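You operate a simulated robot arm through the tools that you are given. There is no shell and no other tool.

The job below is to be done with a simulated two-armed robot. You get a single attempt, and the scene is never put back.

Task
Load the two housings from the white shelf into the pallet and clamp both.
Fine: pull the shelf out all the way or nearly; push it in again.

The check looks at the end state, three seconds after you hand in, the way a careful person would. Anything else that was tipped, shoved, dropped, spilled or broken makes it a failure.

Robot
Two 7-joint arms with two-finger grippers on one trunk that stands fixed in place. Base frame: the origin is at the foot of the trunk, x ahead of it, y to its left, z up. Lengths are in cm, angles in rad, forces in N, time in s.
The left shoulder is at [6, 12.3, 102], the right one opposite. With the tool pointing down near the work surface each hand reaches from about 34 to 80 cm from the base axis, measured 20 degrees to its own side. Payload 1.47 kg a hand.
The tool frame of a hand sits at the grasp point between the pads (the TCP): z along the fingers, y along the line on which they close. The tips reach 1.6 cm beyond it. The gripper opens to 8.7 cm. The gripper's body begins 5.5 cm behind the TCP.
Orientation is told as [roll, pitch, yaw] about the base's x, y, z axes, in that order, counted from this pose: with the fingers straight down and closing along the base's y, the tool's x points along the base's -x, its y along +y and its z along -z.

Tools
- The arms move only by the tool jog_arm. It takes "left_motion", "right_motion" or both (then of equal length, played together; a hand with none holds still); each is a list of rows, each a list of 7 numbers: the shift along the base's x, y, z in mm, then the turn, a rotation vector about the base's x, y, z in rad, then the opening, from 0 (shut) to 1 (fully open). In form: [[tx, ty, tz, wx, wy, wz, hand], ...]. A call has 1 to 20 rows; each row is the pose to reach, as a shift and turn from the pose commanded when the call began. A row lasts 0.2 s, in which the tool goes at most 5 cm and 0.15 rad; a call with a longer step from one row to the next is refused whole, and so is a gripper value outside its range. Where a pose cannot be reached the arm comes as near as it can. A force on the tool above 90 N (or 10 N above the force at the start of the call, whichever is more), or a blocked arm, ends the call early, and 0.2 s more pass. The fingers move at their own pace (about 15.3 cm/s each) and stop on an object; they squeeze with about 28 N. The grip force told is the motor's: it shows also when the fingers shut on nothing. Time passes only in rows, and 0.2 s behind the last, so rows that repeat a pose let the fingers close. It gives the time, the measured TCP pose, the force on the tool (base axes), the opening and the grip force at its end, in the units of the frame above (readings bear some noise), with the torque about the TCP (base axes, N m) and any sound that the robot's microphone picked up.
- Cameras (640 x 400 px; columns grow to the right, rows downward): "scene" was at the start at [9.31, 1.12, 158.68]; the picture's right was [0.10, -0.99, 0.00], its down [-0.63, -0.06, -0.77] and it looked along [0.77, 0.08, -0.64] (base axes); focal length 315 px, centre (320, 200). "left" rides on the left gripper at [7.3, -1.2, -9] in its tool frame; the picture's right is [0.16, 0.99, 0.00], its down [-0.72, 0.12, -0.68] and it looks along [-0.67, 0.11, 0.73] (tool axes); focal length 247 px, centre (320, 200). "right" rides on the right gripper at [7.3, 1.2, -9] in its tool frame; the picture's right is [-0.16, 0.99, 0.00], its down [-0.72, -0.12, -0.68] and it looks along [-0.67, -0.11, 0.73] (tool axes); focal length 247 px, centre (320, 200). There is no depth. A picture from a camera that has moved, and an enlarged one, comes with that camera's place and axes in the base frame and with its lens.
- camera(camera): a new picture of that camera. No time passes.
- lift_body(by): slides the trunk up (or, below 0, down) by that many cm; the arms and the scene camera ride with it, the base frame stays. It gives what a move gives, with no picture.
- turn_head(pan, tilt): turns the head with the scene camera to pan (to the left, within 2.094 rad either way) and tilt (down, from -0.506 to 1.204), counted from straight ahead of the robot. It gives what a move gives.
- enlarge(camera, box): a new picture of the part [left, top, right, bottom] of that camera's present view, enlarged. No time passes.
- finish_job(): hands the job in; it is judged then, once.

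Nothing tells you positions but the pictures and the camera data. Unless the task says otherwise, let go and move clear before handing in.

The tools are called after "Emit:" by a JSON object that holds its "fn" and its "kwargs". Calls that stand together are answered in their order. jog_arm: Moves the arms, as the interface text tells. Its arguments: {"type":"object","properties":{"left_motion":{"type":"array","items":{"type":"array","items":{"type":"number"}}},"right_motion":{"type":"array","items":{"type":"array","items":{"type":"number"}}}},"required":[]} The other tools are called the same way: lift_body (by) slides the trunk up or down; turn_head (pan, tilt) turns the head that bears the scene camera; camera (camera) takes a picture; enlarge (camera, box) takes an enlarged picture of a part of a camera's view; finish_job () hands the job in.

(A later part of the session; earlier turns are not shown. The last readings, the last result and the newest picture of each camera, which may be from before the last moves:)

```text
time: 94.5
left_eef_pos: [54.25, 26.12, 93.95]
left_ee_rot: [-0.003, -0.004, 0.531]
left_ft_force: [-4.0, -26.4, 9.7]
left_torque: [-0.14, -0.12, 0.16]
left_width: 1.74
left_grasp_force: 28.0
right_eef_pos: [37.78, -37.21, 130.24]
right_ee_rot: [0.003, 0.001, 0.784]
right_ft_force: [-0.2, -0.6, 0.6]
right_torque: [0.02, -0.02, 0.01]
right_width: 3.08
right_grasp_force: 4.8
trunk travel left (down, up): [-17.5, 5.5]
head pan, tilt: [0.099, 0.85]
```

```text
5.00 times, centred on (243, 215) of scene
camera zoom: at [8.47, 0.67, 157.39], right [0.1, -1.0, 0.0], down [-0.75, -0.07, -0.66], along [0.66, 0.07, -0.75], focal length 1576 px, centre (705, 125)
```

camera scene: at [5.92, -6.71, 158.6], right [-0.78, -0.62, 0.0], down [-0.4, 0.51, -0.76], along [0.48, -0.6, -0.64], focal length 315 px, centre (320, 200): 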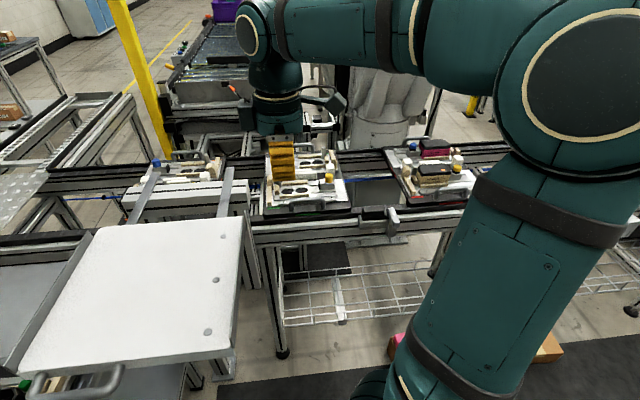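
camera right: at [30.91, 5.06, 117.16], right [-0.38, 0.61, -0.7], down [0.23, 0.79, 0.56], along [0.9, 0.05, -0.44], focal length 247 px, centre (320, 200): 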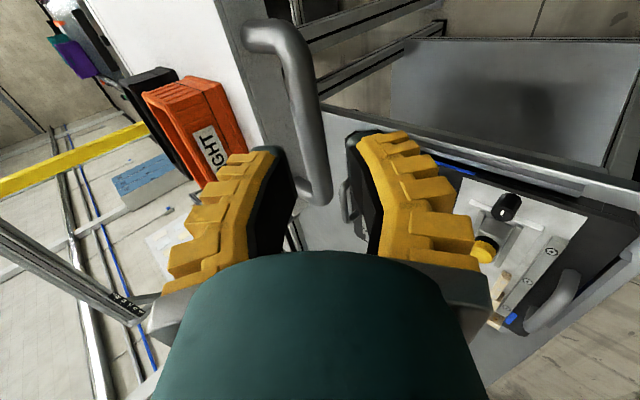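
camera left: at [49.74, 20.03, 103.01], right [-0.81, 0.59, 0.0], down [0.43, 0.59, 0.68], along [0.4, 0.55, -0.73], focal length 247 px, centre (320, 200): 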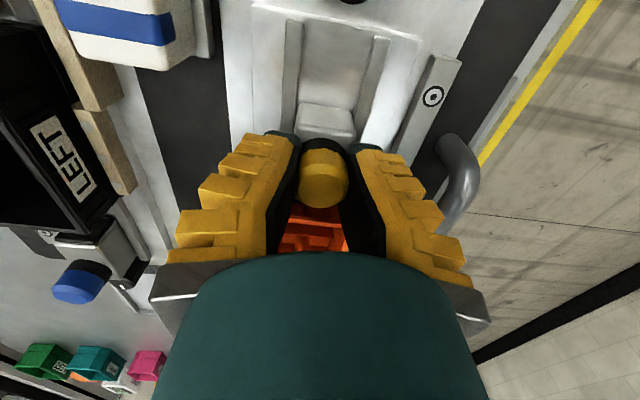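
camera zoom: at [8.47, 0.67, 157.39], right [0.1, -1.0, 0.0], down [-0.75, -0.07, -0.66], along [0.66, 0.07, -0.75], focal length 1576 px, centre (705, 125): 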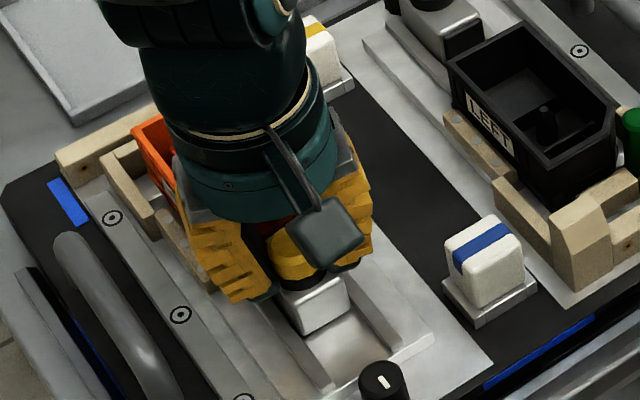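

Torque stayed small. I'll release, rise and compare the knob's facets with before to see whether it turned.

Emit:
{"fn": "jog_arm", "kwargs": {"left_motion": [[0, 0, 0, 0, 0, 0, 0.25], [0, 0, 0, 0, 0, 0, 0.42], [0, 0, 0, 0, 0, 0, 0.42], [0, 0, 20, 0, 0, 0, 0.42], [0, 0, 60, 0, 0, 0.1, 0.42], [0, 0, 62, 0, 0, 0.2, 0.42], [0, 0, 62, 0, 0, 0.255, 0.42]]}}

Emit:
{"fn": "enlarge", "kwargs": {"camera": "left", "box": [280, 50, 380, 150]}}

Emit:
{"fn": "enlarge", "kwargs": {"camera": "scene", "box": [225, 205, 289, 255]}}

```text
time: 96.1
left_eef_pos: [54.38, 26.27, 100.01]
left_ee_rot: [0.001, -0.001, 0.792]
left_ft_force: [0.4, 0.2, 0.9]
left_torque: [-0.01, 0.0, -0.03]
left_width: 4.24
left_grasp_force: 3.9
right_eef_pos: [37.96, -36.81, 130.27]
right_ee_rot: [0.0, 0.004, 0.783]
right_ft_force: [0.0, 0.0, 0.0]
right_torque: [-0.04, -0.04, -0.02]
right_width: 3.06
right_grasp_force: 5.0
trunk travel left (down, up): [-17.5, 5.5]
head pan, tilt: [0.099, 0.85]
```

```text
4.00 times, centred on (330, 100) of left
camera zoom: at [50.06, 20.41, 108.99], right [-0.81, 0.58, 0.0], down [0.43, 0.6, 0.68], along [0.4, 0.55, -0.73], focal length 988 px, centre (280, 600)
```

zoom: 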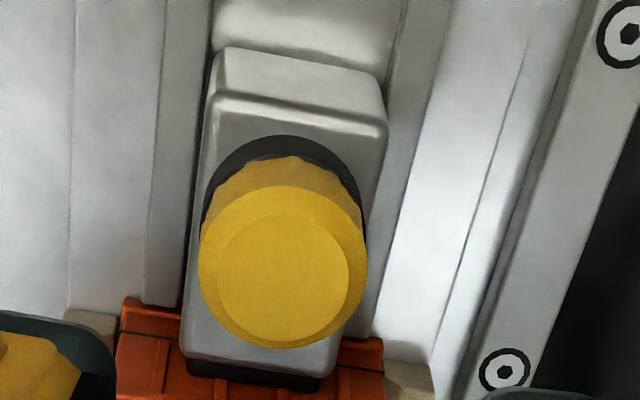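

```text
8.00 times, centred on (257, 230) of scene
camera zoom: at [8.55, 1.02, 157.38], right [0.1, -1.0, 0.0], down [-0.75, -0.07, -0.66], along [0.66, 0.07, -0.75], focal length 2522 px, centre (824, -40)
```

zoom: 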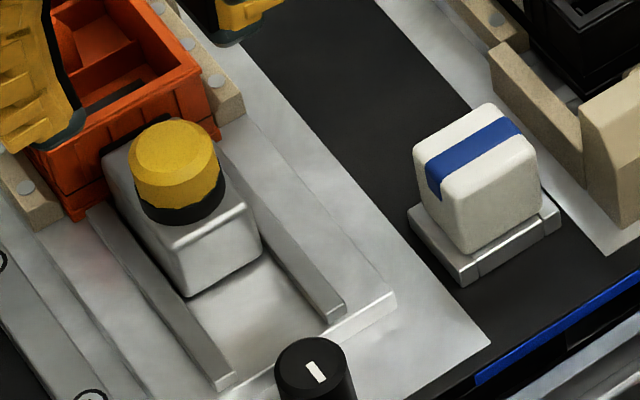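

The slider remains against the housing. I'll try a firmer push from behind the knob with closed fingers (better than friction grip) to see whether it latches.

Emit:
{"fn": "jog_arm", "kwargs": {"left_motion": [[-15, -15, 0, 0, 0, 0, 0.2], [-30, -30, 0, 0, 0, 0, 0], [-30, -30, -20, 0, 0, 0, 0], [-30, -30, -50, 0, 0, 0, 0], [-30, -30, -61, 0, 0, 0, 0]]}}

Emit:
{"fn": "camera", "kwargs": {"camera": "left"}}

Emit:
{"fn": "enlarge", "kwargs": {"camera": "scene", "box": [195, 175, 291, 255]}}

```text
time: 97.3
left_eef_pos: [50.98, 23.17, 93.96]
left_ee_rot: [-0.001, -0.001, 0.79]
left_ft_force: [-0.7, -0.3, -0.4]
left_torque: [0.01, -0.01, -0.03]
left_width: 0.02
left_grasp_force: 28.3
right_eef_pos: [37.85, -36.83, 130.28]
right_ee_rot: [-0.001, 0.005, 0.783]
right_ft_force: [0.9, 0.5, -0.3]
right_torque: [-0.04, 0.0, 0.03]
right_width: 3.06
right_grasp_force: 3.8
trunk travel left (down, up): [-17.5, 5.5]
head pan, tilt: [0.099, 0.85]
```

```text
taken
camera left: at [46.8, 17.27, 102.89], right [-0.81, 0.58, 0.0], down [0.43, 0.6, 0.68], along [0.4, 0.55, -0.73], focal length 247 px, centre (320, 200)
```

left: 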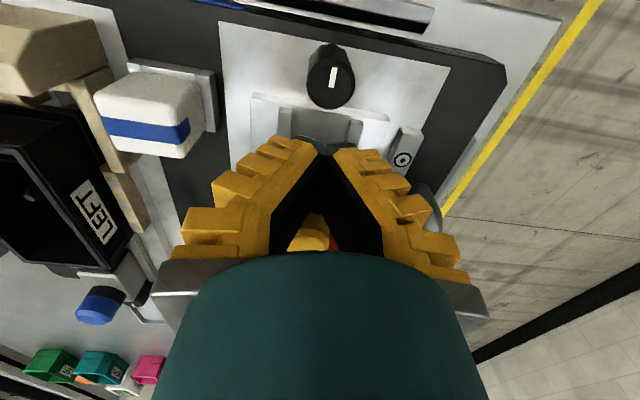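

```text
5.00 times, centred on (243, 215) of scene
camera zoom: at [8.6, 1.04, 157.38], right [0.1, -1.0, 0.0], down [-0.75, -0.07, -0.66], along [0.66, 0.07, -0.75], focal length 1576 px, centre (705, 125)
```

zoom: 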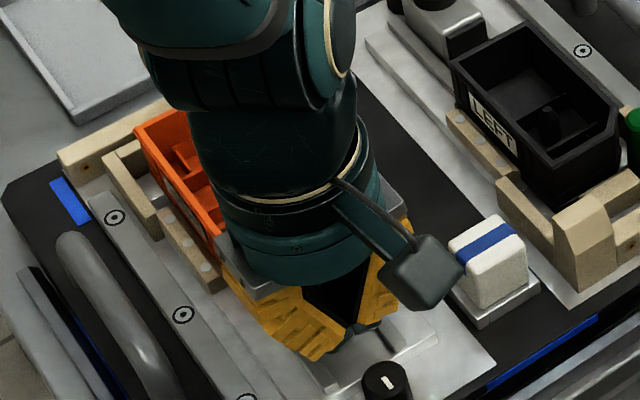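

Emit:
{"fn": "jog_arm", "kwargs": {"left_motion": [[4, 4, 0, 0, 0, 0, 0], [7, 7, 0, 0, 0, 0, 0], [9, 9, 0, 0, 0, 0, 0], [12, 12, 0, 0, 0, 0, 0], [15, 15, 0, 0, 0, 0, 0], [15, 15, 0, 0, 0, 0, 0]]}}

Emit:
{"fn": "enlarge", "kwargs": {"camera": "scene", "box": [195, 175, 291, 255]}}

```text
time: 98.7
left_eef_pos: [51.85, 23.89, 93.95]
left_ee_rot: [0.009, 0.014, 0.784]
left_ft_force: [-43.0, -46.8, -4.8]
left_torque: [-0.25, 0.29, -0.47]
left_width: 0.01
left_grasp_force: 27.5
right_eef_pos: [37.66, -37.37, 130.36]
right_ee_rot: [-0.001, -0.001, 0.786]
right_ft_force: [0.2, 0.8, -0.2]
right_torque: [0.02, 0.0, -0.03]
right_width: 3.04
right_grasp_force: 4.5
trunk travel left (down, up): [-17.5, 5.5]
head pan, tilt: [0.099, 0.85]
```

```text
5.00 times, centred on (243, 215) of scene
camera zoom: at [8.11, 0.48, 157.4], right [0.1, -1.0, 0.0], down [-0.75, -0.07, -0.66], along [0.66, 0.07, -0.75], focal length 1576 px, centre (705, 125)
```

zoom: 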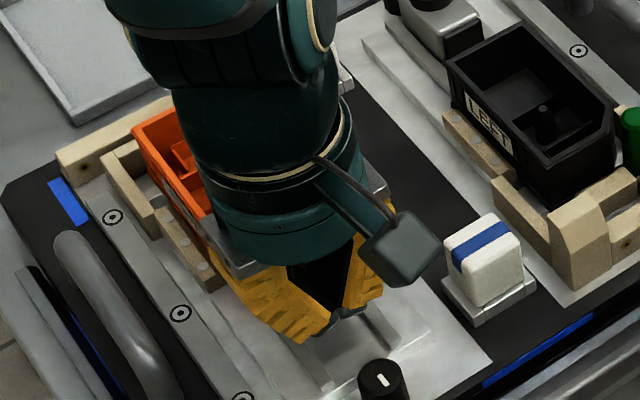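

63 N gave no extra travel and no click: the slider is solidly home. While sliding I noticed the slider pulled the hand forward in the second half of its travel, which suggests a spring/over-centre clamp. I'll back off, then do a short pull-back-and-release test to confirm it springs back.

Emit:
{"fn": "jog_arm", "kwargs": {"left_motion": [[-10, -10, 0, 0, 0, 0, 0], [-18, -18, 0, 0, 0, 0, 0], [-18, -18, 30, 0, 0, 0, 0.2], [-18, -18, 62, 0, 0, 0, 0.42], [3, 3, 62, 0, 0, 0, 0.42], [15, 15, 62, 0, 0, 0, 0.42]]}}

Emit:
{"fn": "enlarge", "kwargs": {"camera": "left", "box": [220, 0, 420, 200]}}

```text
time: 100.1
left_eef_pos: [54.25, 26.37, 100.27]
left_ee_rot: [0.0, -0.001, 0.79]
left_ft_force: [-0.2, 0.0, -0.3]
left_torque: [0.01, -0.01, 0.02]
left_width: 4.26
left_grasp_force: 4.3
right_eef_pos: [37.97, -37.0, 130.37]
right_ee_rot: [0.0, 0.003, 0.783]
right_ft_force: [-0.2, 0.2, 0.3]
right_torque: [0.01, 0.0, -0.03]
right_width: 3.07
right_grasp_force: 4.2
trunk travel left (down, up): [-17.5, 5.5]
head pan, tilt: [0.099, 0.85]
```

```text
2.00 times, centred on (320, 100) of left
camera zoom: at [49.94, 20.36, 109.16], right [-0.81, 0.58, 0.0], down [0.43, 0.6, 0.68], along [0.4, 0.55, -0.73], focal length 494 px, centre (320, 400)
```

zoom: 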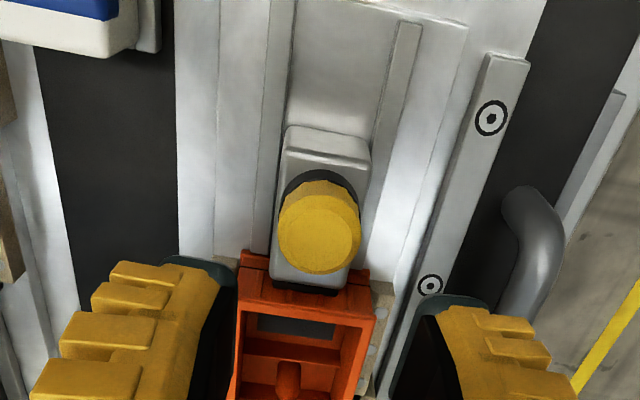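

Emit:
{"fn": "jog_arm", "kwargs": {"left_motion": [[-3, -4, -20, 0, 0, 0, 0.42], [-3, -4, -50, 0, 0, 0, 0.42], [-3, -4, -63, 0, 0, 0, 0.42], [-3, -4, -63, 0, 0, 0, 0.3], [-3, -4, -63, 0, 0, 0, 0.1], [-3, -4, -63, 0, 0, 0, 0.1], [-3, -4, -63, 0, 0, 0, 0.1]]}}

Emit:
{"fn": "jog_arm", "kwargs": {"left_motion": [[-1.5, -1.5, 0, 0, 0, 0, 0.1], [-3, -3, 0, 0, 0, 0, 0.1], [-4.5, -4.5, 0, 0, 0, 0, 0.1], [-6, -6, 0, 0, 0, 0, 0.1], [-6, -6, 0, 0, 0, 0, 0.1]]}}

Emit:
{"fn": "enlarge", "kwargs": {"camera": "left", "box": [220, 60, 420, 260]}}

Emit:
{"fn": "enlarge", "kwargs": {"camera": "scene", "box": [195, 175, 291, 255]}}

```text
time: 101.7
left_eef_pos: [54.1, 25.92, 93.77]
left_ee_rot: [-0.002, -0.003, 0.788]
left_ft_force: [7.2, -6.7, 13.7]
left_torque: [-0.29, 0.13, -0.04]
left_width: 1.86
left_grasp_force: 28.4
right_eef_pos: [37.86, -37.09, 130.35]
right_ee_rot: [0.001, 0.004, 0.784]
right_ft_force: [0.0, -1.0, 0.0]
right_torque: [0.03, -0.03, 0.03]
right_width: 3.08
right_grasp_force: 4.0
trunk travel left (down, up): [-17.5, 5.5]
head pan, tilt: [0.099, 0.85]
```

```text
time: 102.9
left_eef_pos: [53.36, 25.28, 93.8]
left_ee_rot: [-0.001, -0.002, 0.79]
left_ft_force: [11.1, -1.0, 25.6]
left_torque: [0.07, -0.22, 0.1]
left_width: 1.82
left_grasp_force: 27.5
right_eef_pos: [37.89, -37.01, 130.23]
right_ee_rot: [0.0, 0.002, 0.784]
right_ft_force: [-0.9, -0.7, 0.8]
right_torque: [-0.02, 0.01, -0.02]
right_width: 3.04
right_grasp_force: 4.6
trunk travel left (down, up): [-17.5, 5.5]
head pan, tilt: [0.099, 0.85]
```

```text
2.00 times, centred on (320, 160) of left
camera zoom: at [49.04, 19.33, 102.81], right [-0.81, 0.58, 0.0], down [0.43, 0.6, 0.68], along [0.4, 0.55, -0.73], focal length 494 px, centre (320, 280)
```

zoom: 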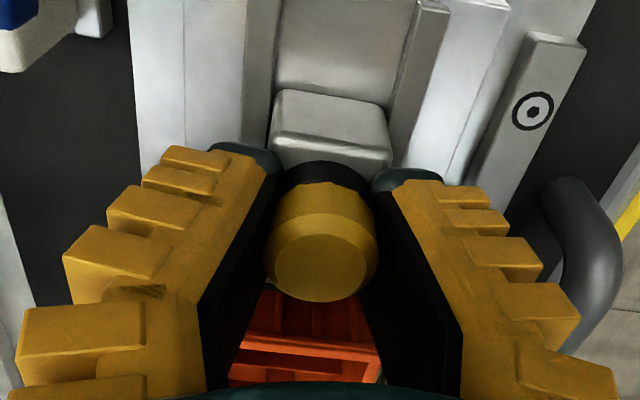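

```text
5.00 times, centred on (243, 215) of scene
camera zoom: at [8.51, 0.93, 157.4], right [0.1, -1.0, 0.0], down [-0.75, -0.07, -0.66], along [0.66, 0.07, -0.75], focal length 1576 px, centre (705, 125)
```

zoom: 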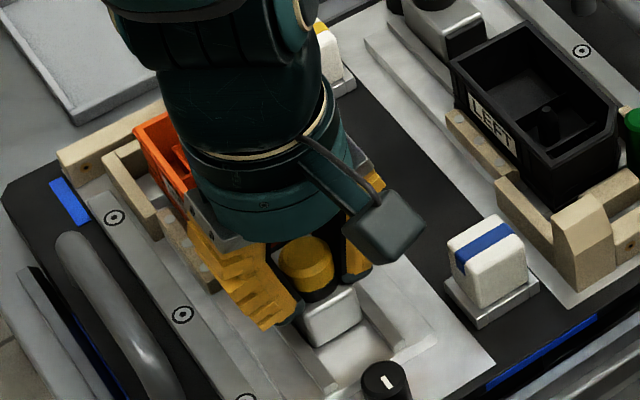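

The slider came back ~9 mm with the hand at ~7 N. Now release here and see whether it springs forward by itself.

Emit:
{"fn": "jog_arm", "kwargs": {"left_motion": [[0, 0, 0, 0, 0, 0, 0.25], [0, 0, 0, 0, 0, 0, 0.42], [0, 0, 0, 0, 0, 0, 0.42], [0, 0, 20, 0, 0, 0, 0.42], [0, 0, 62, 0, 0, 0, 0.42]]}}

Emit:
{"fn": "enlarge", "kwargs": {"camera": "left", "box": [220, 0, 420, 200]}}

Emit:
{"fn": "enlarge", "kwargs": {"camera": "scene", "box": [195, 175, 291, 255]}}

```text
time: 104.1
left_eef_pos: [53.31, 25.48, 99.75]
left_ee_rot: [0.0, -0.001, 0.791]
left_ft_force: [0.2, 0.1, 0.0]
left_torque: [-0.02, -0.03, -0.02]
left_width: 4.22
left_grasp_force: 4.0
right_eef_pos: [37.75, -36.82, 130.44]
right_ee_rot: [-0.002, 0.002, 0.782]
right_ft_force: [0.5, 0.5, 0.1]
right_torque: [-0.01, 0.01, 0.0]
right_width: 3.08
right_grasp_force: 4.7
trunk travel left (down, up): [-17.5, 5.5]
head pan, tilt: [0.099, 0.85]
```

```text
2.00 times, centred on (320, 100) of left
camera zoom: at [48.97, 19.58, 108.84], right [-0.81, 0.58, 0.0], down [0.43, 0.6, 0.68], along [0.4, 0.55, -0.73], focal length 494 px, centre (320, 400)
```

zoom: 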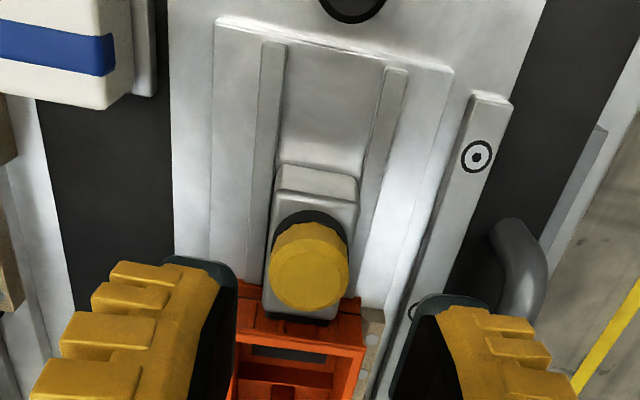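

```text
5.00 times, centred on (243, 215) of scene
camera zoom: at [8.5, 0.99, 157.39], right [0.1, -1.0, 0.0], down [-0.75, -0.07, -0.66], along [0.66, 0.07, -0.75], focal length 1576 px, centre (705, 125)
```

zoom: 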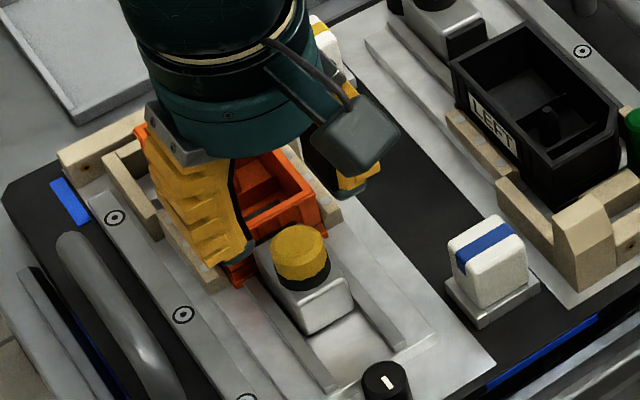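

Released, the slider sprang forward against the housing again: it is a spring/over-centre clamp and the yellow one is properly clamped. Now the blue clamp: move the left hand above the blue knob at ~(74.2,23.5).

Emit:
{"fn": "jog_arm", "kwargs": {"left_motion": [[0, 0, 45, 0, 0, 0, 0.42], [0, 0, 90, 0, 0, 0, 0.42], [42, -4, 95, 0, 0, 0, 0.42], [84, -8, 95, 0, 0, 0, 0.42], [126, -12, 95, 0, 0, 0, 0.42], [168, -16, 95, 0, 0, 0, 0.42], [206, -20, 95, 0, 0, 0, 0.42], [206, -20, 60, 0, 0, 0, 0.42]]}}

Emit:
{"fn": "camera", "kwargs": {"camera": "left"}}

Emit:
{"fn": "enlarge", "kwargs": {"camera": "left", "box": [220, 0, 420, 125]}}

Emit:
{"fn": "enlarge", "kwargs": {"camera": "scene", "box": [180, 150, 340, 270]}}

```text
time: 105.9
left_eef_pos: [73.84, 23.65, 105.76]
left_ee_rot: [0.0, -0.001, 0.791]
left_ft_force: [0.6, 0.1, -0.1]
left_torque: [0.01, -0.02, 0.01]
left_width: 4.25
left_grasp_force: 4.2
right_eef_pos: [37.87, -36.87, 130.39]
right_ee_rot: [0.0, 0.005, 0.782]
right_ft_force: [0.2, 0.2, 0.4]
right_torque: [-0.01, 0.01, 0.0]
right_width: 3.06
right_grasp_force: 3.9
trunk travel left (down, up): [-17.5, 5.5]
head pan, tilt: [0.099, 0.85]
```

```text
taken
camera left: at [69.57, 17.65, 114.81], right [-0.81, 0.58, 0.0], down [0.43, 0.6, 0.68], along [0.4, 0.55, -0.73], focal length 247 px, centre (320, 200)
```

left: 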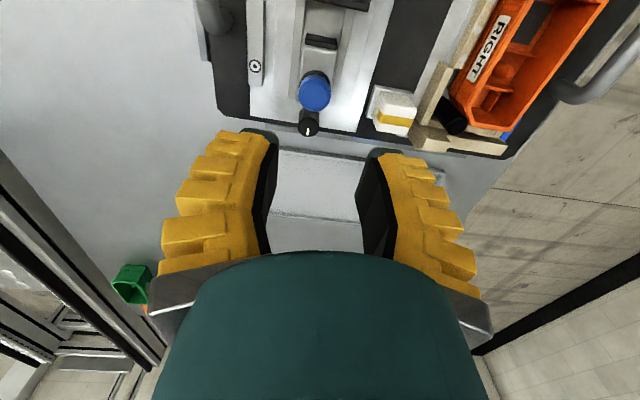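

```text
3.20 times, centred on (320, 62) of left
camera zoom: at [69.57, 17.65, 114.81], right [-0.81, 0.58, 0.0], down [0.43, 0.6, 0.68], along [0.4, 0.55, -0.73], focal length 790 px, centre (320, 640)
```

zoom: 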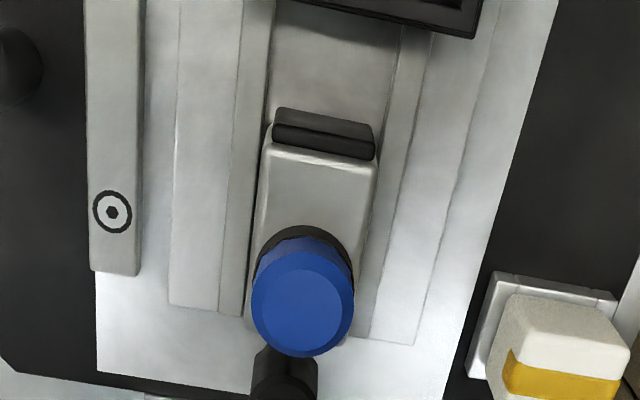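

```text
3.33 times, centred on (260, 210) of scene
camera zoom: at [8.55, 1.03, 157.39], right [0.1, -1.0, 0.0], down [-0.75, -0.07, -0.66], along [0.66, 0.07, -0.75], focal length 1051 px, centre (520, 167)
```

zoom: 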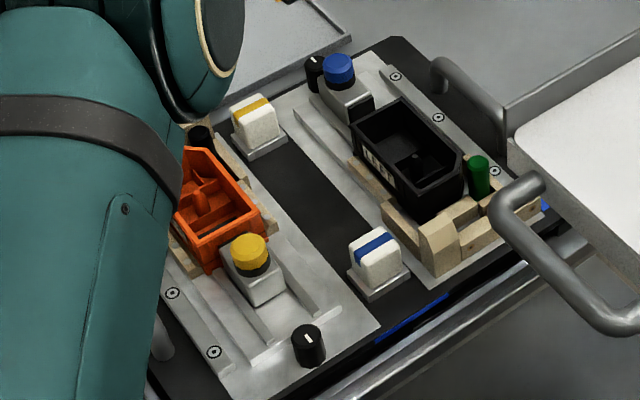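

Knob is 5 mm off in x; align and descend to straddle it, then grip.

Emit:
{"fn": "jog_arm", "kwargs": {"left_motion": [[5.2, -0.6, -20, 0, 0, -0.005, 0.42], [5.2, -0.6, -60, 0, 0, -0.005, 0.42], [5.2, -0.6, -95, 0, 0, -0.005, 0.42], [5.2, -0.6, -112, 0, 0, -0.005, 0.42], [5.2, -0.6, -118, 0, 0, -0.005, 0.42], [5.2, -0.6, -118, 0, 0, -0.005, 0.42]]}}

Emit:
{"fn": "camera", "kwargs": {"camera": "left"}}

Emit:
{"fn": "enlarge", "kwargs": {"camera": "scene", "box": [235, 140, 331, 215]}}

```text
time: 107.3
left_eef_pos: [74.58, 23.01, 94.32]
left_ee_rot: [0.0, 0.0, 0.786]
left_ft_force: [-0.2, 0.3, -0.5]
left_torque: [0.02, 0.01, 0.0]
left_width: 4.25
left_grasp_force: 4.4
right_eef_pos: [37.97, -36.87, 130.33]
right_ee_rot: [0.0, 0.003, 0.782]
right_ft_force: [-0.1, 0.0, -0.9]
right_torque: [0.0, 0.03, 0.0]
right_width: 3.06
right_grasp_force: 4.2
trunk travel left (down, up): [-17.5, 5.5]
head pan, tilt: [0.099, 0.85]
```

```text
taken
camera left: at [70.19, 17.09, 103.21], right [-0.81, 0.59, 0.0], down [0.43, 0.59, 0.68], along [0.4, 0.55, -0.73], focal length 247 px, centre (320, 200)
```

left: 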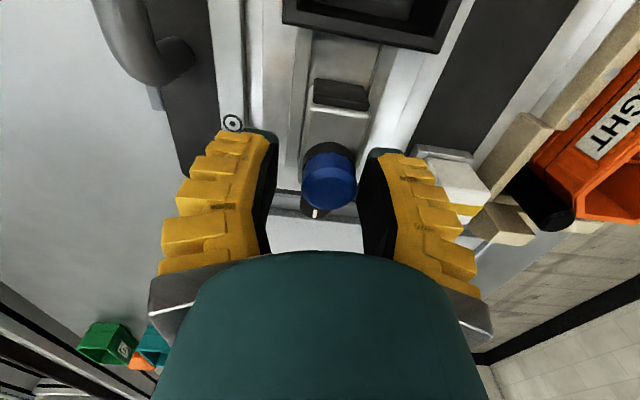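

```text
5.33 times, centred on (283, 178) of scene
camera zoom: at [8.58, 1.01, 157.38], right [0.1, -1.0, 0.0], down [-0.75, -0.07, -0.66], along [0.66, 0.07, -0.75], focal length 1682 px, centre (517, 320)
```

zoom: 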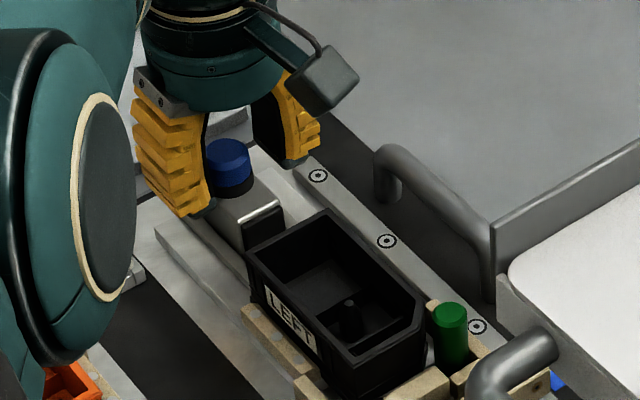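

Slight lateral trim (3.5 mm) and 4 mm lower, then grip the blue knob.

Emit:
{"fn": "jog_arm", "kwargs": {"left_motion": [[-2.5, 2.5, -2, 0, 0, 0, 0.42], [-2.5, 2.5, -4, 0, 0, 0, 0.42], [-2.5, 2.5, -4, 0, 0, 0, 0.3], [-2.5, 2.5, -4, 0, 0, 0, 0.1], [-2.5, 2.5, -4, 0, 0, 0, 0.1], [-2.5, 2.5, -4, 0, 0, 0, 0.1]]}}

Emit:
{"fn": "camera", "kwargs": {"camera": "left"}}

```text
time: 108.7
left_eef_pos: [74.31, 23.43, 93.96]
left_ee_rot: [-0.001, -0.003, 0.786]
left_ft_force: [1.0, 0.3, 9.0]
left_torque: [-0.2, 0.19, -0.05]
left_width: 1.78
left_grasp_force: 28.2
right_eef_pos: [37.73, -36.93, 130.34]
right_ee_rot: [0.001, 0.004, 0.783]
right_ft_force: [0.2, 1.3, 0.0]
right_torque: [0.0, -0.01, 0.01]
right_width: 3.07
right_grasp_force: 4.5
trunk travel left (down, up): [-17.5, 5.5]
head pan, tilt: [0.099, 0.85]
```

```text
taken
camera left: at [69.91, 17.48, 102.88], right [-0.81, 0.59, 0.0], down [0.43, 0.59, 0.68], along [0.4, 0.55, -0.73], focal length 247 px, centre (320, 200)
```

left: 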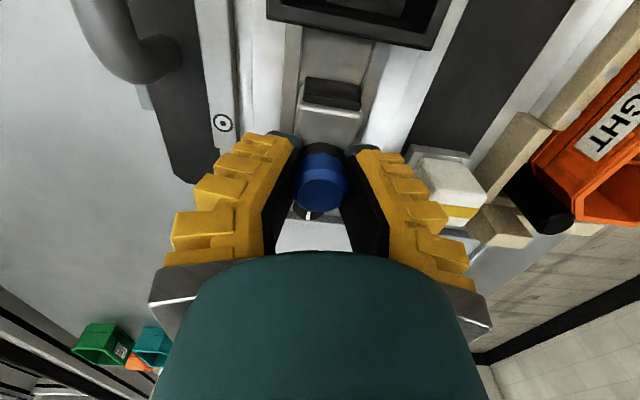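

Gripped cleanly. Slide the blue clamp toward the black housing: first 20 mm, then to contact.

Emit:
{"fn": "jog_arm", "kwargs": {"left_motion": [[-2, -2, 0, 0, 0, 0, 0.1], [-5, -5, 0, 0, 0, 0, 0.1], [-8, -8, 0, 0, 0, 0, 0.1], [-11, -11, 0, 0, 0, 0, 0.1], [-14, -14, 0, 0, 0, 0, 0.1]]}}

Emit:
{"fn": "camera", "kwargs": {"camera": "left"}}

Emit:
{"fn": "enlarge", "kwargs": {"camera": "scene", "box": [235, 140, 331, 215]}}

```text
time: 109.9
left_eef_pos: [72.72, 21.85, 93.77]
left_ee_rot: [0.0, 0.001, 0.784]
left_ft_force: [-1.7, -9.0, 13.2]
left_torque: [-0.2, 0.09, -0.08]
left_width: 1.71
left_grasp_force: 27.8
right_eef_pos: [37.85, -37.03, 130.38]
right_ee_rot: [0.0, 0.0, 0.785]
right_ft_force: [0.3, -1.1, 0.6]
right_torque: [-0.02, -0.02, 0.01]
right_width: 3.07
right_grasp_force: 4.7
trunk travel left (down, up): [-17.5, 5.5]
head pan, tilt: [0.099, 0.85]
```

```text
taken
camera left: at [68.44, 16.03, 102.9], right [-0.81, 0.59, 0.0], down [0.43, 0.59, 0.68], along [0.4, 0.55, -0.73], focal length 247 px, centre (320, 200)
```

left: 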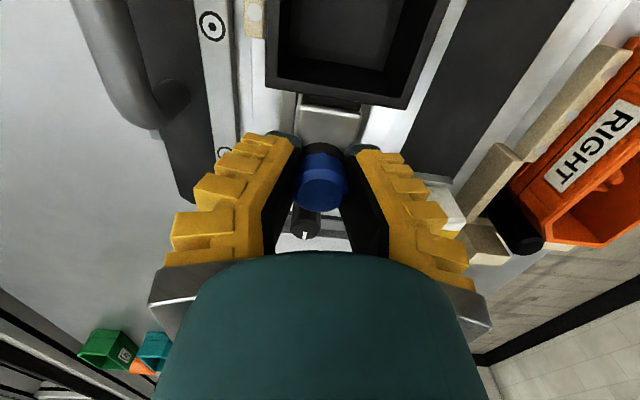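

```text
5.33 times, centred on (283, 178) of scene
camera zoom: at [8.43, 0.85, 157.4], right [0.1, -1.0, 0.0], down [-0.75, -0.07, -0.66], along [0.66, 0.07, -0.75], focal length 1682 px, centre (517, 320)
```

zoom: 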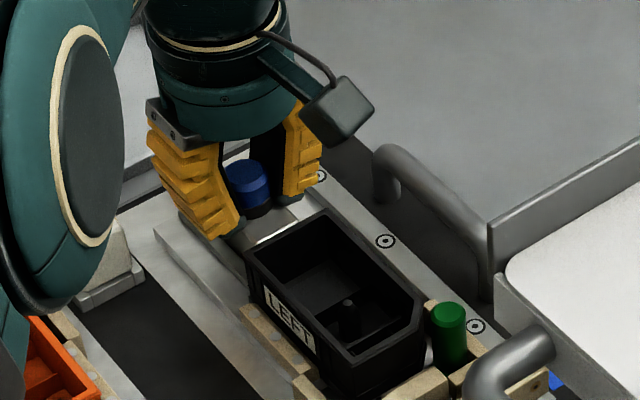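

The over-centre spring is now pulling it forward. Continue to contact and press firmly.

Emit:
{"fn": "jog_arm", "kwargs": {"left_motion": [[-2, -2, 0, 0, 0, 0, 0.1], [-4, -4, 0, 0, 0, 0, 0.1], [-6, -6, 0, 0, 0, 0, 0.1], [-8, -8, 0, 0, 0, 0, 0.1], [-10, -10, 0, 0, 0, 0, 0.1], [-12, -12, 0, 0, 0, 0, 0.1], [-12, -12, 0, 0, 0, 0, 0.1]]}}

Emit:
{"fn": "camera", "kwargs": {"camera": "left"}}

Emit:
{"fn": "enlarge", "kwargs": {"camera": "scene", "box": [235, 140, 331, 215]}}

```text
time: 111.5
left_eef_pos: [72.02, 21.13, 93.94]
left_ee_rot: [-0.005, -0.009, 0.787]
left_ft_force: [33.3, 9.8, 16.1]
left_torque: [0.18, -0.39, 0.05]
left_width: 1.67
left_grasp_force: 28.3
right_eef_pos: [38.15, -36.82, 130.34]
right_ee_rot: [0.001, 0.006, 0.783]
right_ft_force: [-0.7, 0.3, -0.7]
right_torque: [-0.02, -0.03, 0.0]
right_width: 3.05
right_grasp_force: 4.5
trunk travel left (down, up): [-17.5, 5.5]
head pan, tilt: [0.099, 0.85]
```

```text
taken
camera left: at [67.6, 15.24, 102.82], right [-0.81, 0.59, -0.01], down [0.42, 0.59, 0.69], along [0.41, 0.55, -0.73], focal length 247 px, centre (320, 200)
```

left: 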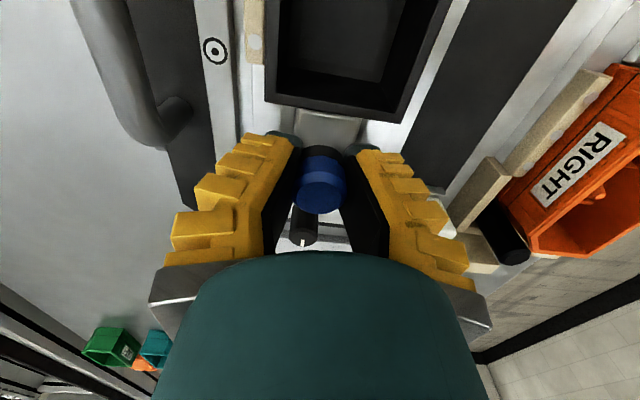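

```text
5.33 times, centred on (283, 178) of scene
camera zoom: at [8.82, 1.1, 157.37], right [0.1, -1.0, 0.0], down [-0.75, -0.07, -0.66], along [0.66, 0.07, -0.75], focal length 1682 px, centre (517, 320)
```

zoom: 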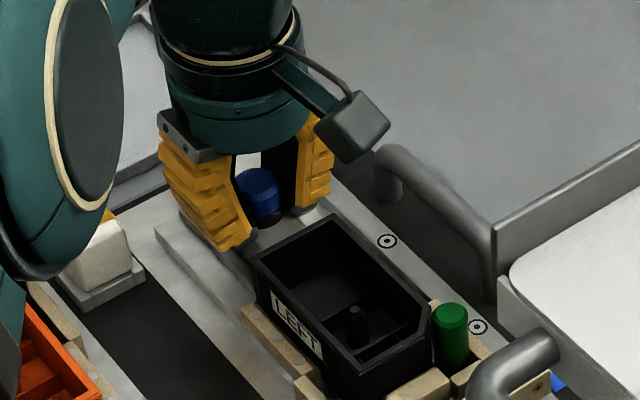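

30 N resistance: seated. Press a little further (~55 N) to make sure the housing is fully against its stop, then relax.

Emit:
{"fn": "jog_arm", "kwargs": {"left_motion": [[-2, -2, 0, 0, 0, 0, 0.1], [-4, -4, 0, 0, 0, 0, 0.1], [-5, -5, 0, 0, 0, 0, 0.1], [-5, -5, 0, 0, 0, 0, 0.1]]}}

Emit:
{"fn": "jog_arm", "kwargs": {"left_motion": [[6, 6, 0, 0, 0, 0, 0.1], [9, 9, 0, 0, 0, 0, 0.25], [9, 9, 0, 0, 0, 0, 0.42], [9, 9, 0, 0, 0, 0, 0.42], [9, 9, 20, 0, 0, 0, 0.42], [9, 9, 65, 0, 0, 0, 0.42]]}}

Emit:
{"fn": "enlarge", "kwargs": {"camera": "left", "box": [200, 0, 440, 200]}}

Emit:
{"fn": "enlarge", "kwargs": {"camera": "scene", "box": [235, 140, 331, 215]}}

```text
time: 112.5
left_eef_pos: [71.44, 20.46, 93.77]
left_ee_rot: [-0.006, -0.006, 0.786]
left_ft_force: [30.7, 15.5, 13.6]
left_torque: [0.16, -0.34, 0.02]
left_width: 1.81
left_grasp_force: 28.0
right_eef_pos: [38.11, -36.76, 130.27]
right_ee_rot: [0.002, 0.007, 0.784]
right_ft_force: [0.9, -0.4, 0.4]
right_torque: [-0.02, 0.0, -0.03]
right_width: 3.06
right_grasp_force: 4.4
trunk travel left (down, up): [-17.5, 5.5]
head pan, tilt: [0.099, 0.85]
```

```text
time: 113.9
left_eef_pos: [72.02, 21.4, 100.33]
left_ee_rot: [-0.001, -0.001, 0.786]
left_ft_force: [-0.6, 0.4, 0.4]
left_torque: [0.01, 0.01, 0.03]
left_width: 4.24
left_grasp_force: 3.5
right_eef_pos: [37.86, -36.84, 130.26]
right_ee_rot: [0.0, 0.003, 0.783]
right_ft_force: [0.0, 0.1, -0.4]
right_torque: [0.03, -0.02, 0.03]
right_width: 3.07
right_grasp_force: 4.4
trunk travel left (down, up): [-17.5, 5.5]
head pan, tilt: [0.099, 0.85]
```

```text
2.00 times, centred on (320, 100) of left
camera zoom: at [67.72, 15.36, 109.37], right [-0.81, 0.59, 0.0], down [0.43, 0.59, 0.68], along [0.4, 0.55, -0.73], focal length 494 px, centre (320, 400)
```

zoom: 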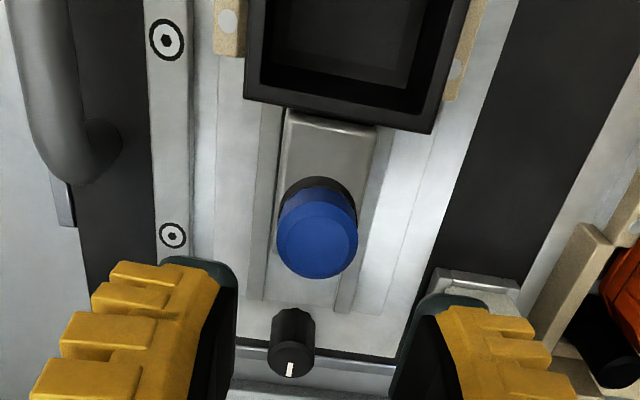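

```text
5.33 times, centred on (283, 178) of scene
camera zoom: at [8.53, 1.02, 157.39], right [0.1, -1.0, 0.0], down [-0.75, -0.07, -0.66], along [0.66, 0.07, -0.75], focal length 1682 px, centre (517, 320)
```

zoom: 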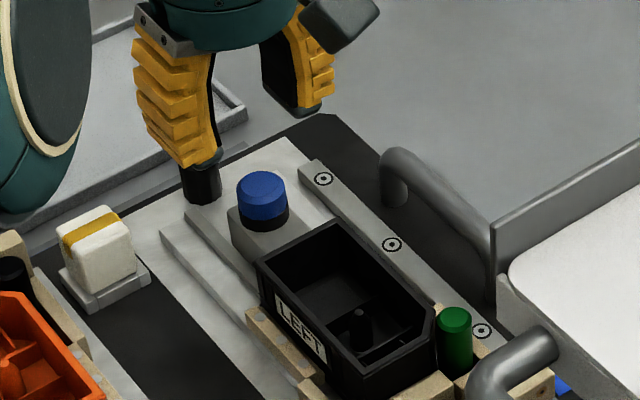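

Blue clamp is home too (slider against the black housing, which is at its stop). I'll withdraw the left arm to its side and inspect both nests closely.

Emit:
{"fn": "jog_arm", "kwargs": {"left_motion": [[0, 0, 45, 0, 0, 0, 0.42], [0, 0, 90, 0, 0, 0, 0.42], [0, 0, 130, 0, 0, 0, 0.42], [-30, 35, 150, 0, 0, 0, 0.42], [-65, 65, 155, 0, 0, 0, 0.42], [-100, 95, 155, 0, 0, 0, 0.42], [-135, 125, 155, 0, 0, 0, 0.42], [-170, 155, 155, 0, 0, 0, 0.42], [-205, 185, 155, 0, 0, 0, 0.42], [-240, 215, 155, 0, 0, 0, 0.42], [-270, 245, 155, 0, 0, 0, 0.42], [-290, 275, 155, 0, 0, 0, 0.42]]}}

Emit:
{"fn": "camera", "kwargs": {"camera": "scene"}}

Emit:
{"fn": "enlarge", "kwargs": {"camera": "scene", "box": [180, 160, 276, 250]}}

Emit:
{"fn": "enlarge", "kwargs": {"camera": "scene", "box": [250, 155, 346, 230]}}

```text
refused: row 4 steps farther than a row can; nothing moved
```

```text
taken
camera scene: at [8.53, 1.02, 157.39], right [0.1, -1.0, 0.0], down [-0.75, -0.07, -0.66], along [0.66, 0.07, -0.75], focal length 315 px, centre (320, 200)
```

scene: 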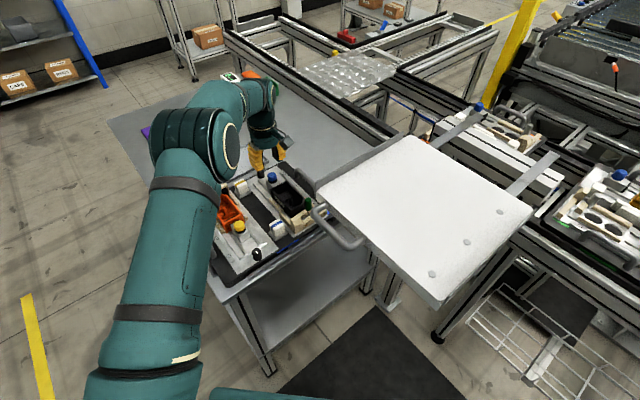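

```text
4.44 times, centred on (228, 205) of scene
camera zoom: at [8.53, 1.02, 157.39], right [0.1, -1.0, 0.0], down [-0.75, -0.07, -0.66], along [0.66, 0.07, -0.75], focal length 1401 px, centre (729, 178)
```

zoom: 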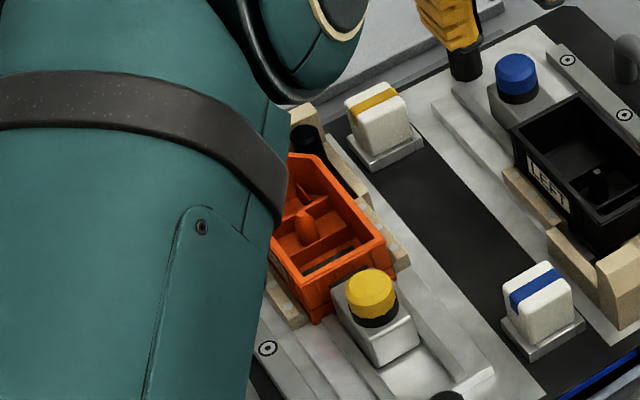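

```text
5.33 times, centred on (298, 192) of scene
camera zoom: at [8.53, 1.02, 157.39], right [0.1, -1.0, 0.0], down [-0.75, -0.07, -0.66], along [0.66, 0.07, -0.75], focal length 1682 px, centre (437, 240)
```

zoom: 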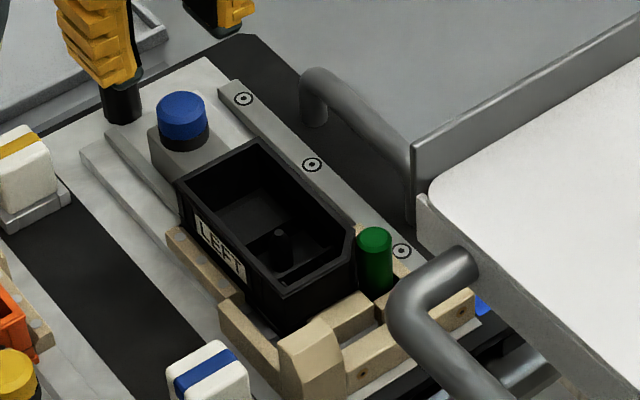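

One retreat step was too long, nothing moved. Retry with smaller steps.

Emit:
{"fn": "jog_arm", "kwargs": {"left_motion": [[0, 0, 45, 0, 0, 0, 0.42], [0, 0, 90, 0, 0, 0, 0.42], [0, 0, 130, 0, 0, 0, 0.42], [-25, 25, 150, 0, 0, 0, 0.42], [-55, 55, 155, 0, 0, 0, 0.42], [-88, 85, 155, 0, 0, 0, 0.42], [-121, 115, 155, 0, 0, 0, 0.42], [-154, 145, 155, 0, 0, 0, 0.42], [-187, 175, 155, 0, 0, 0, 0.42], [-220, 205, 155, 0, 0, 0, 0.42], [-250, 235, 155, 0, 0, 0, 0.42], [-275, 265, 155, 0, 0, 0, 0.42], [-290, 285, 155, 0, 0, 0, 0.42]]}}

Emit:
{"fn": "camera", "kwargs": {"camera": "scene"}}

Emit:
{"fn": "enlarge", "kwargs": {"camera": "scene", "box": [180, 160, 276, 250]}}

Emit:
{"fn": "enlarge", "kwargs": {"camera": "scene", "box": [250, 155, 346, 230]}}

```text
time: 116.7
left_eef_pos: [43.03, 49.87, 115.64]
left_ee_rot: [0.002, 0.001, 0.786]
left_ft_force: [-0.5, 0.6, -0.2]
left_torque: [-0.01, 0.0, 0.0]
left_width: 4.22
left_grasp_force: 3.9
right_eef_pos: [37.95, -36.84, 130.27]
right_ee_rot: [0.0, 0.003, 0.783]
right_ft_force: [0.9, -0.3, 1.0]
right_torque: [0.01, -0.03, 0.02]
right_width: 3.08
right_grasp_force: 4.4
trunk travel left (down, up): [-17.5, 5.5]
head pan, tilt: [0.099, 0.85]
```

```text
taken
camera scene: at [8.61, 1.05, 157.38], right [0.1, -1.0, 0.0], down [-0.75, -0.07, -0.66], along [0.66, 0.07, -0.75], focal length 315 px, centre (320, 200)
```

scene: 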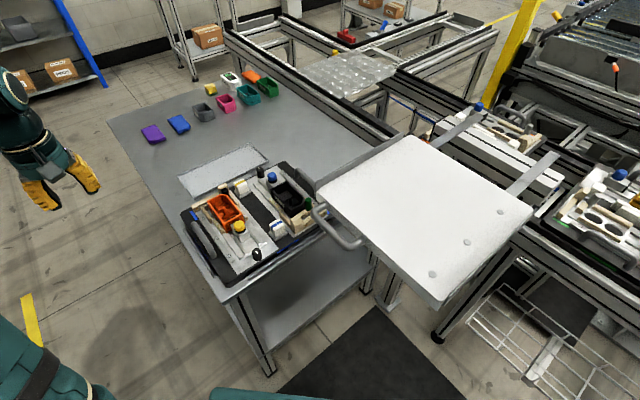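

```text
4.44 times, centred on (228, 205) of scene
camera zoom: at [8.61, 1.05, 157.38], right [0.1, -1.0, 0.0], down [-0.75, -0.07, -0.66], along [0.66, 0.07, -0.75], focal length 1401 px, centre (729, 178)
```

zoom: 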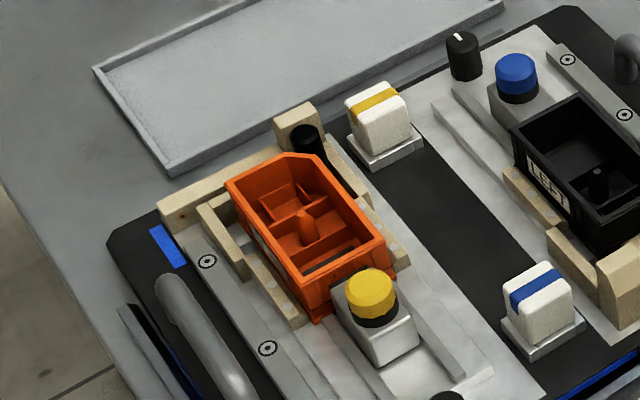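

```text
5.33 times, centred on (298, 192) of scene
camera zoom: at [8.61, 1.05, 157.38], right [0.1, -1.0, 0.0], down [-0.75, -0.07, -0.66], along [0.66, 0.07, -0.75], focal length 1682 px, centre (437, 240)
```

zoom: 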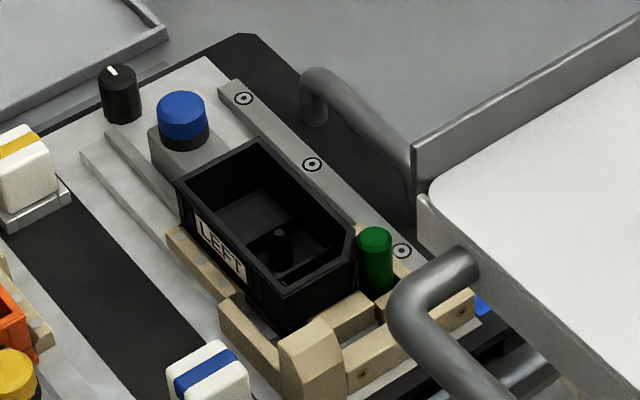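

Both look seated and clamped. Closer look at each front end and clamp contact.

Emit:
{"fn": "enlarge", "kwargs": {"camera": "scene", "box": [195, 180, 275, 230]}}

Emit:
{"fn": "enlarge", "kwargs": {"camera": "scene", "box": [195, 175, 251, 210]}}

Emit:
{"fn": "enlarge", "kwargs": {"camera": "scene", "box": [260, 170, 324, 210]}}

Emit:
{"fn": "enlarge", "kwargs": {"camera": "scene", "box": [275, 185, 339, 225]}}

```text
8.00 times, centred on (235, 205) of scene
camera zoom: at [8.61, 1.05, 157.38], right [0.1, -1.0, 0.0], down [-0.75, -0.07, -0.66], along [0.66, 0.07, -0.75], focal length 2522 px, centre (1000, 160)
```

zoom: 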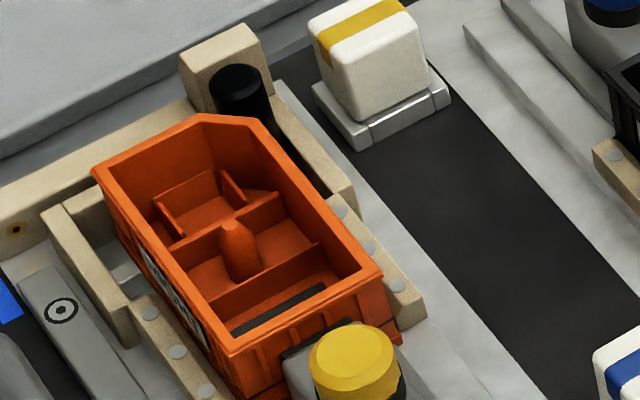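

```text
11.43 times, centred on (223, 192) of scene
camera zoom: at [8.61, 1.05, 157.38], right [0.1, -1.0, 0.0], down [-0.75, -0.07, -0.66], along [0.66, 0.07, -0.75], focal length 3603 px, centre (1429, 286)
```

zoom: 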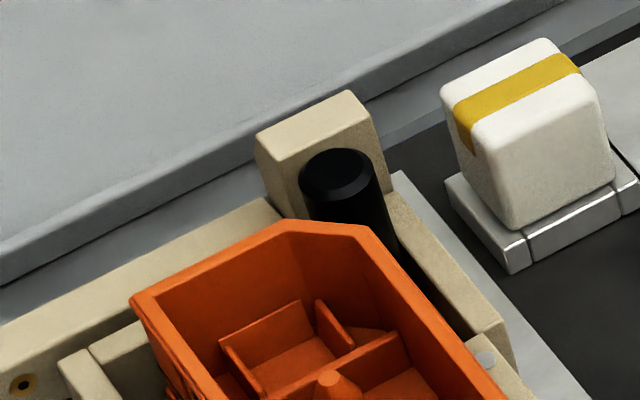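

```text
10.00 times, centred on (292, 190) of scene
camera zoom: at [8.61, 1.05, 157.38], right [0.1, -1.0, 0.0], down [-0.75, -0.07, -0.66], along [0.66, 0.07, -0.75], focal length 3153 px, centre (600, 300)
```

zoom: 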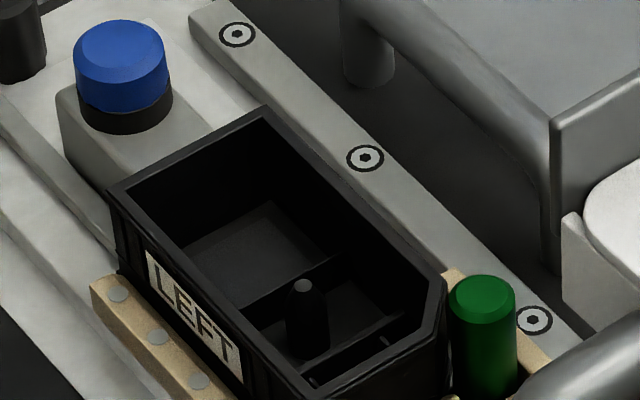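

```text
10.00 times, centred on (307, 205) of scene
camera zoom: at [8.61, 1.05, 157.38], right [0.1, -1.0, 0.0], down [-0.75, -0.07, -0.66], along [0.66, 0.07, -0.75], focal length 3153 px, centre (450, 150)
```

zoom: 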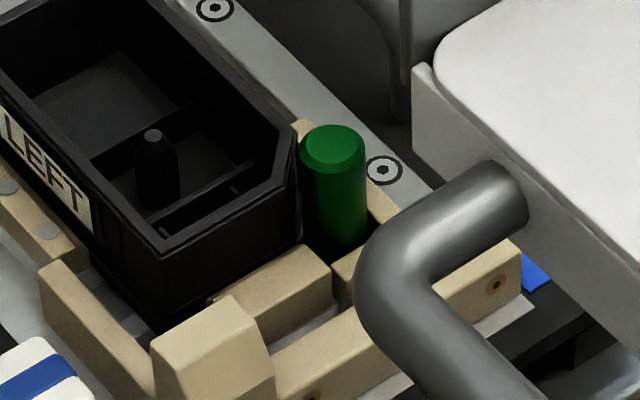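

Both chamfers rest at their posts and fronts at the stops. Now push the shelf in with the right hand; first locate the handle bar precisely.

Emit:
{"fn": "enlarge", "kwargs": {"camera": "scene", "box": [300, 190, 396, 265]}}

Emit:
{"fn": "enlarge", "kwargs": {"camera": "scene", "box": [300, 120, 560, 320]}}

```text
5.33 times, centred on (348, 228) of scene
camera zoom: at [8.61, 1.05, 157.38], right [0.1, -1.0, 0.0], down [-0.75, -0.07, -0.66], along [0.66, 0.07, -0.75], focal length 1682 px, centre (171, 53)
```

zoom: 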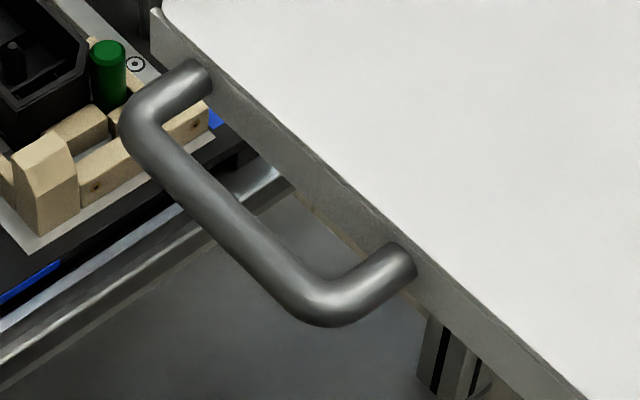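

```text
2.00 times, centred on (430, 220) of scene
camera zoom: at [8.61, 1.05, 157.38], right [0.1, -1.0, 0.0], down [-0.75, -0.07, -0.66], along [0.66, 0.07, -0.75], focal length 631 px, centre (100, 160)
```

zoom: 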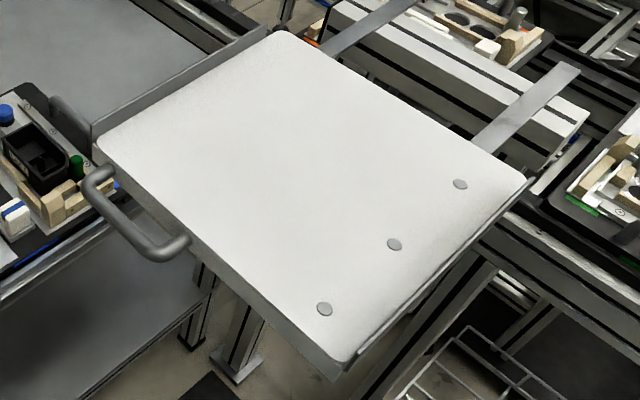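

The bar is at about (44.1,2.4,108.3). I'll bring the closed right hand down just outside it at (41.2,5.2) and then push the shelf in along +b.

Emit:
{"fn": "jog_arm", "kwargs": {"right_motion": [[3, 45, 0, 0, 0, 0, 0.1], [6, 90, 0, 0, 0, 0, 0], [9, 135, 0, 0, 0, 0, 0], [12, 180, 0, 0, 0, 0, 0], [15, 225, 0, 0, 0, 0, 0], [18, 270, 0, 0, 0, 0, 0], [21, 315, 0, 0, 0, 0, 0], [25, 360, 0, 0, 0, 0, 0], [29, 400, 0, 0, 0, 0, 0], [33, 420, 0, 0, 0, 0, 0], [33, 420, -45, 0, 0, 0, 0], [33, 420, -90, 0, 0, 0, 0]]}}

Emit:
{"fn": "camera", "kwargs": {"camera": "right"}}

Emit:
{"fn": "camera", "kwargs": {"camera": "scene"}}

```text
time: 119.3
left_eef_pos: [43.01, 49.79, 115.54]
left_ee_rot: [0.0, 0.0, 0.785]
left_ft_force: [0.3, 0.6, 0.4]
left_torque: [0.0, 0.03, -0.02]
left_width: 4.25
left_grasp_force: 4.6
right_eef_pos: [41.46, 5.41, 121.27]
right_ee_rot: [0.0, 0.004, 0.782]
right_ft_force: [0.8, 0.3, 0.7]
right_torque: [-0.01, -0.01, -0.02]
right_width: 0.0
right_grasp_force: 28.2
trunk travel left (down, up): [-17.5, 5.5]
head pan, tilt: [0.099, 0.85]
```

```text
taken
camera right: at [35.49, 1.1, 130.14], right [-0.58, 0.81, 0.0], down [0.6, 0.43, 0.68], along [0.55, 0.4, -0.74], focal length 247 px, centre (320, 200)
```

right: 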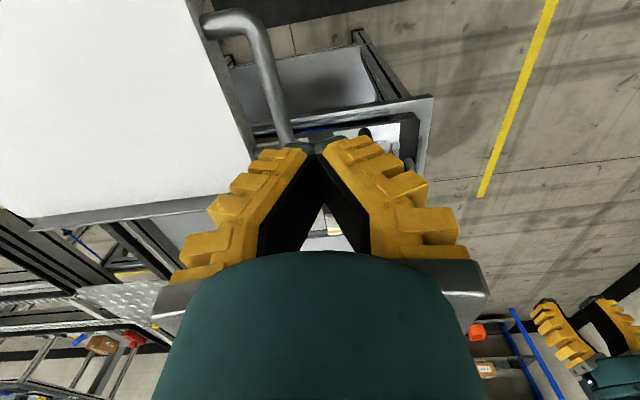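

```text
taken
camera scene: at [8.63, 1.06, 157.38], right [0.1, -1.0, 0.0], down [-0.75, -0.07, -0.66], along [0.66, 0.07, -0.75], focal length 315 px, centre (320, 200)
```

scene: 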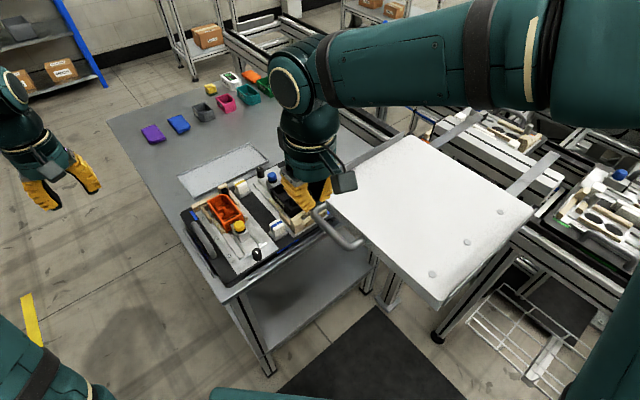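

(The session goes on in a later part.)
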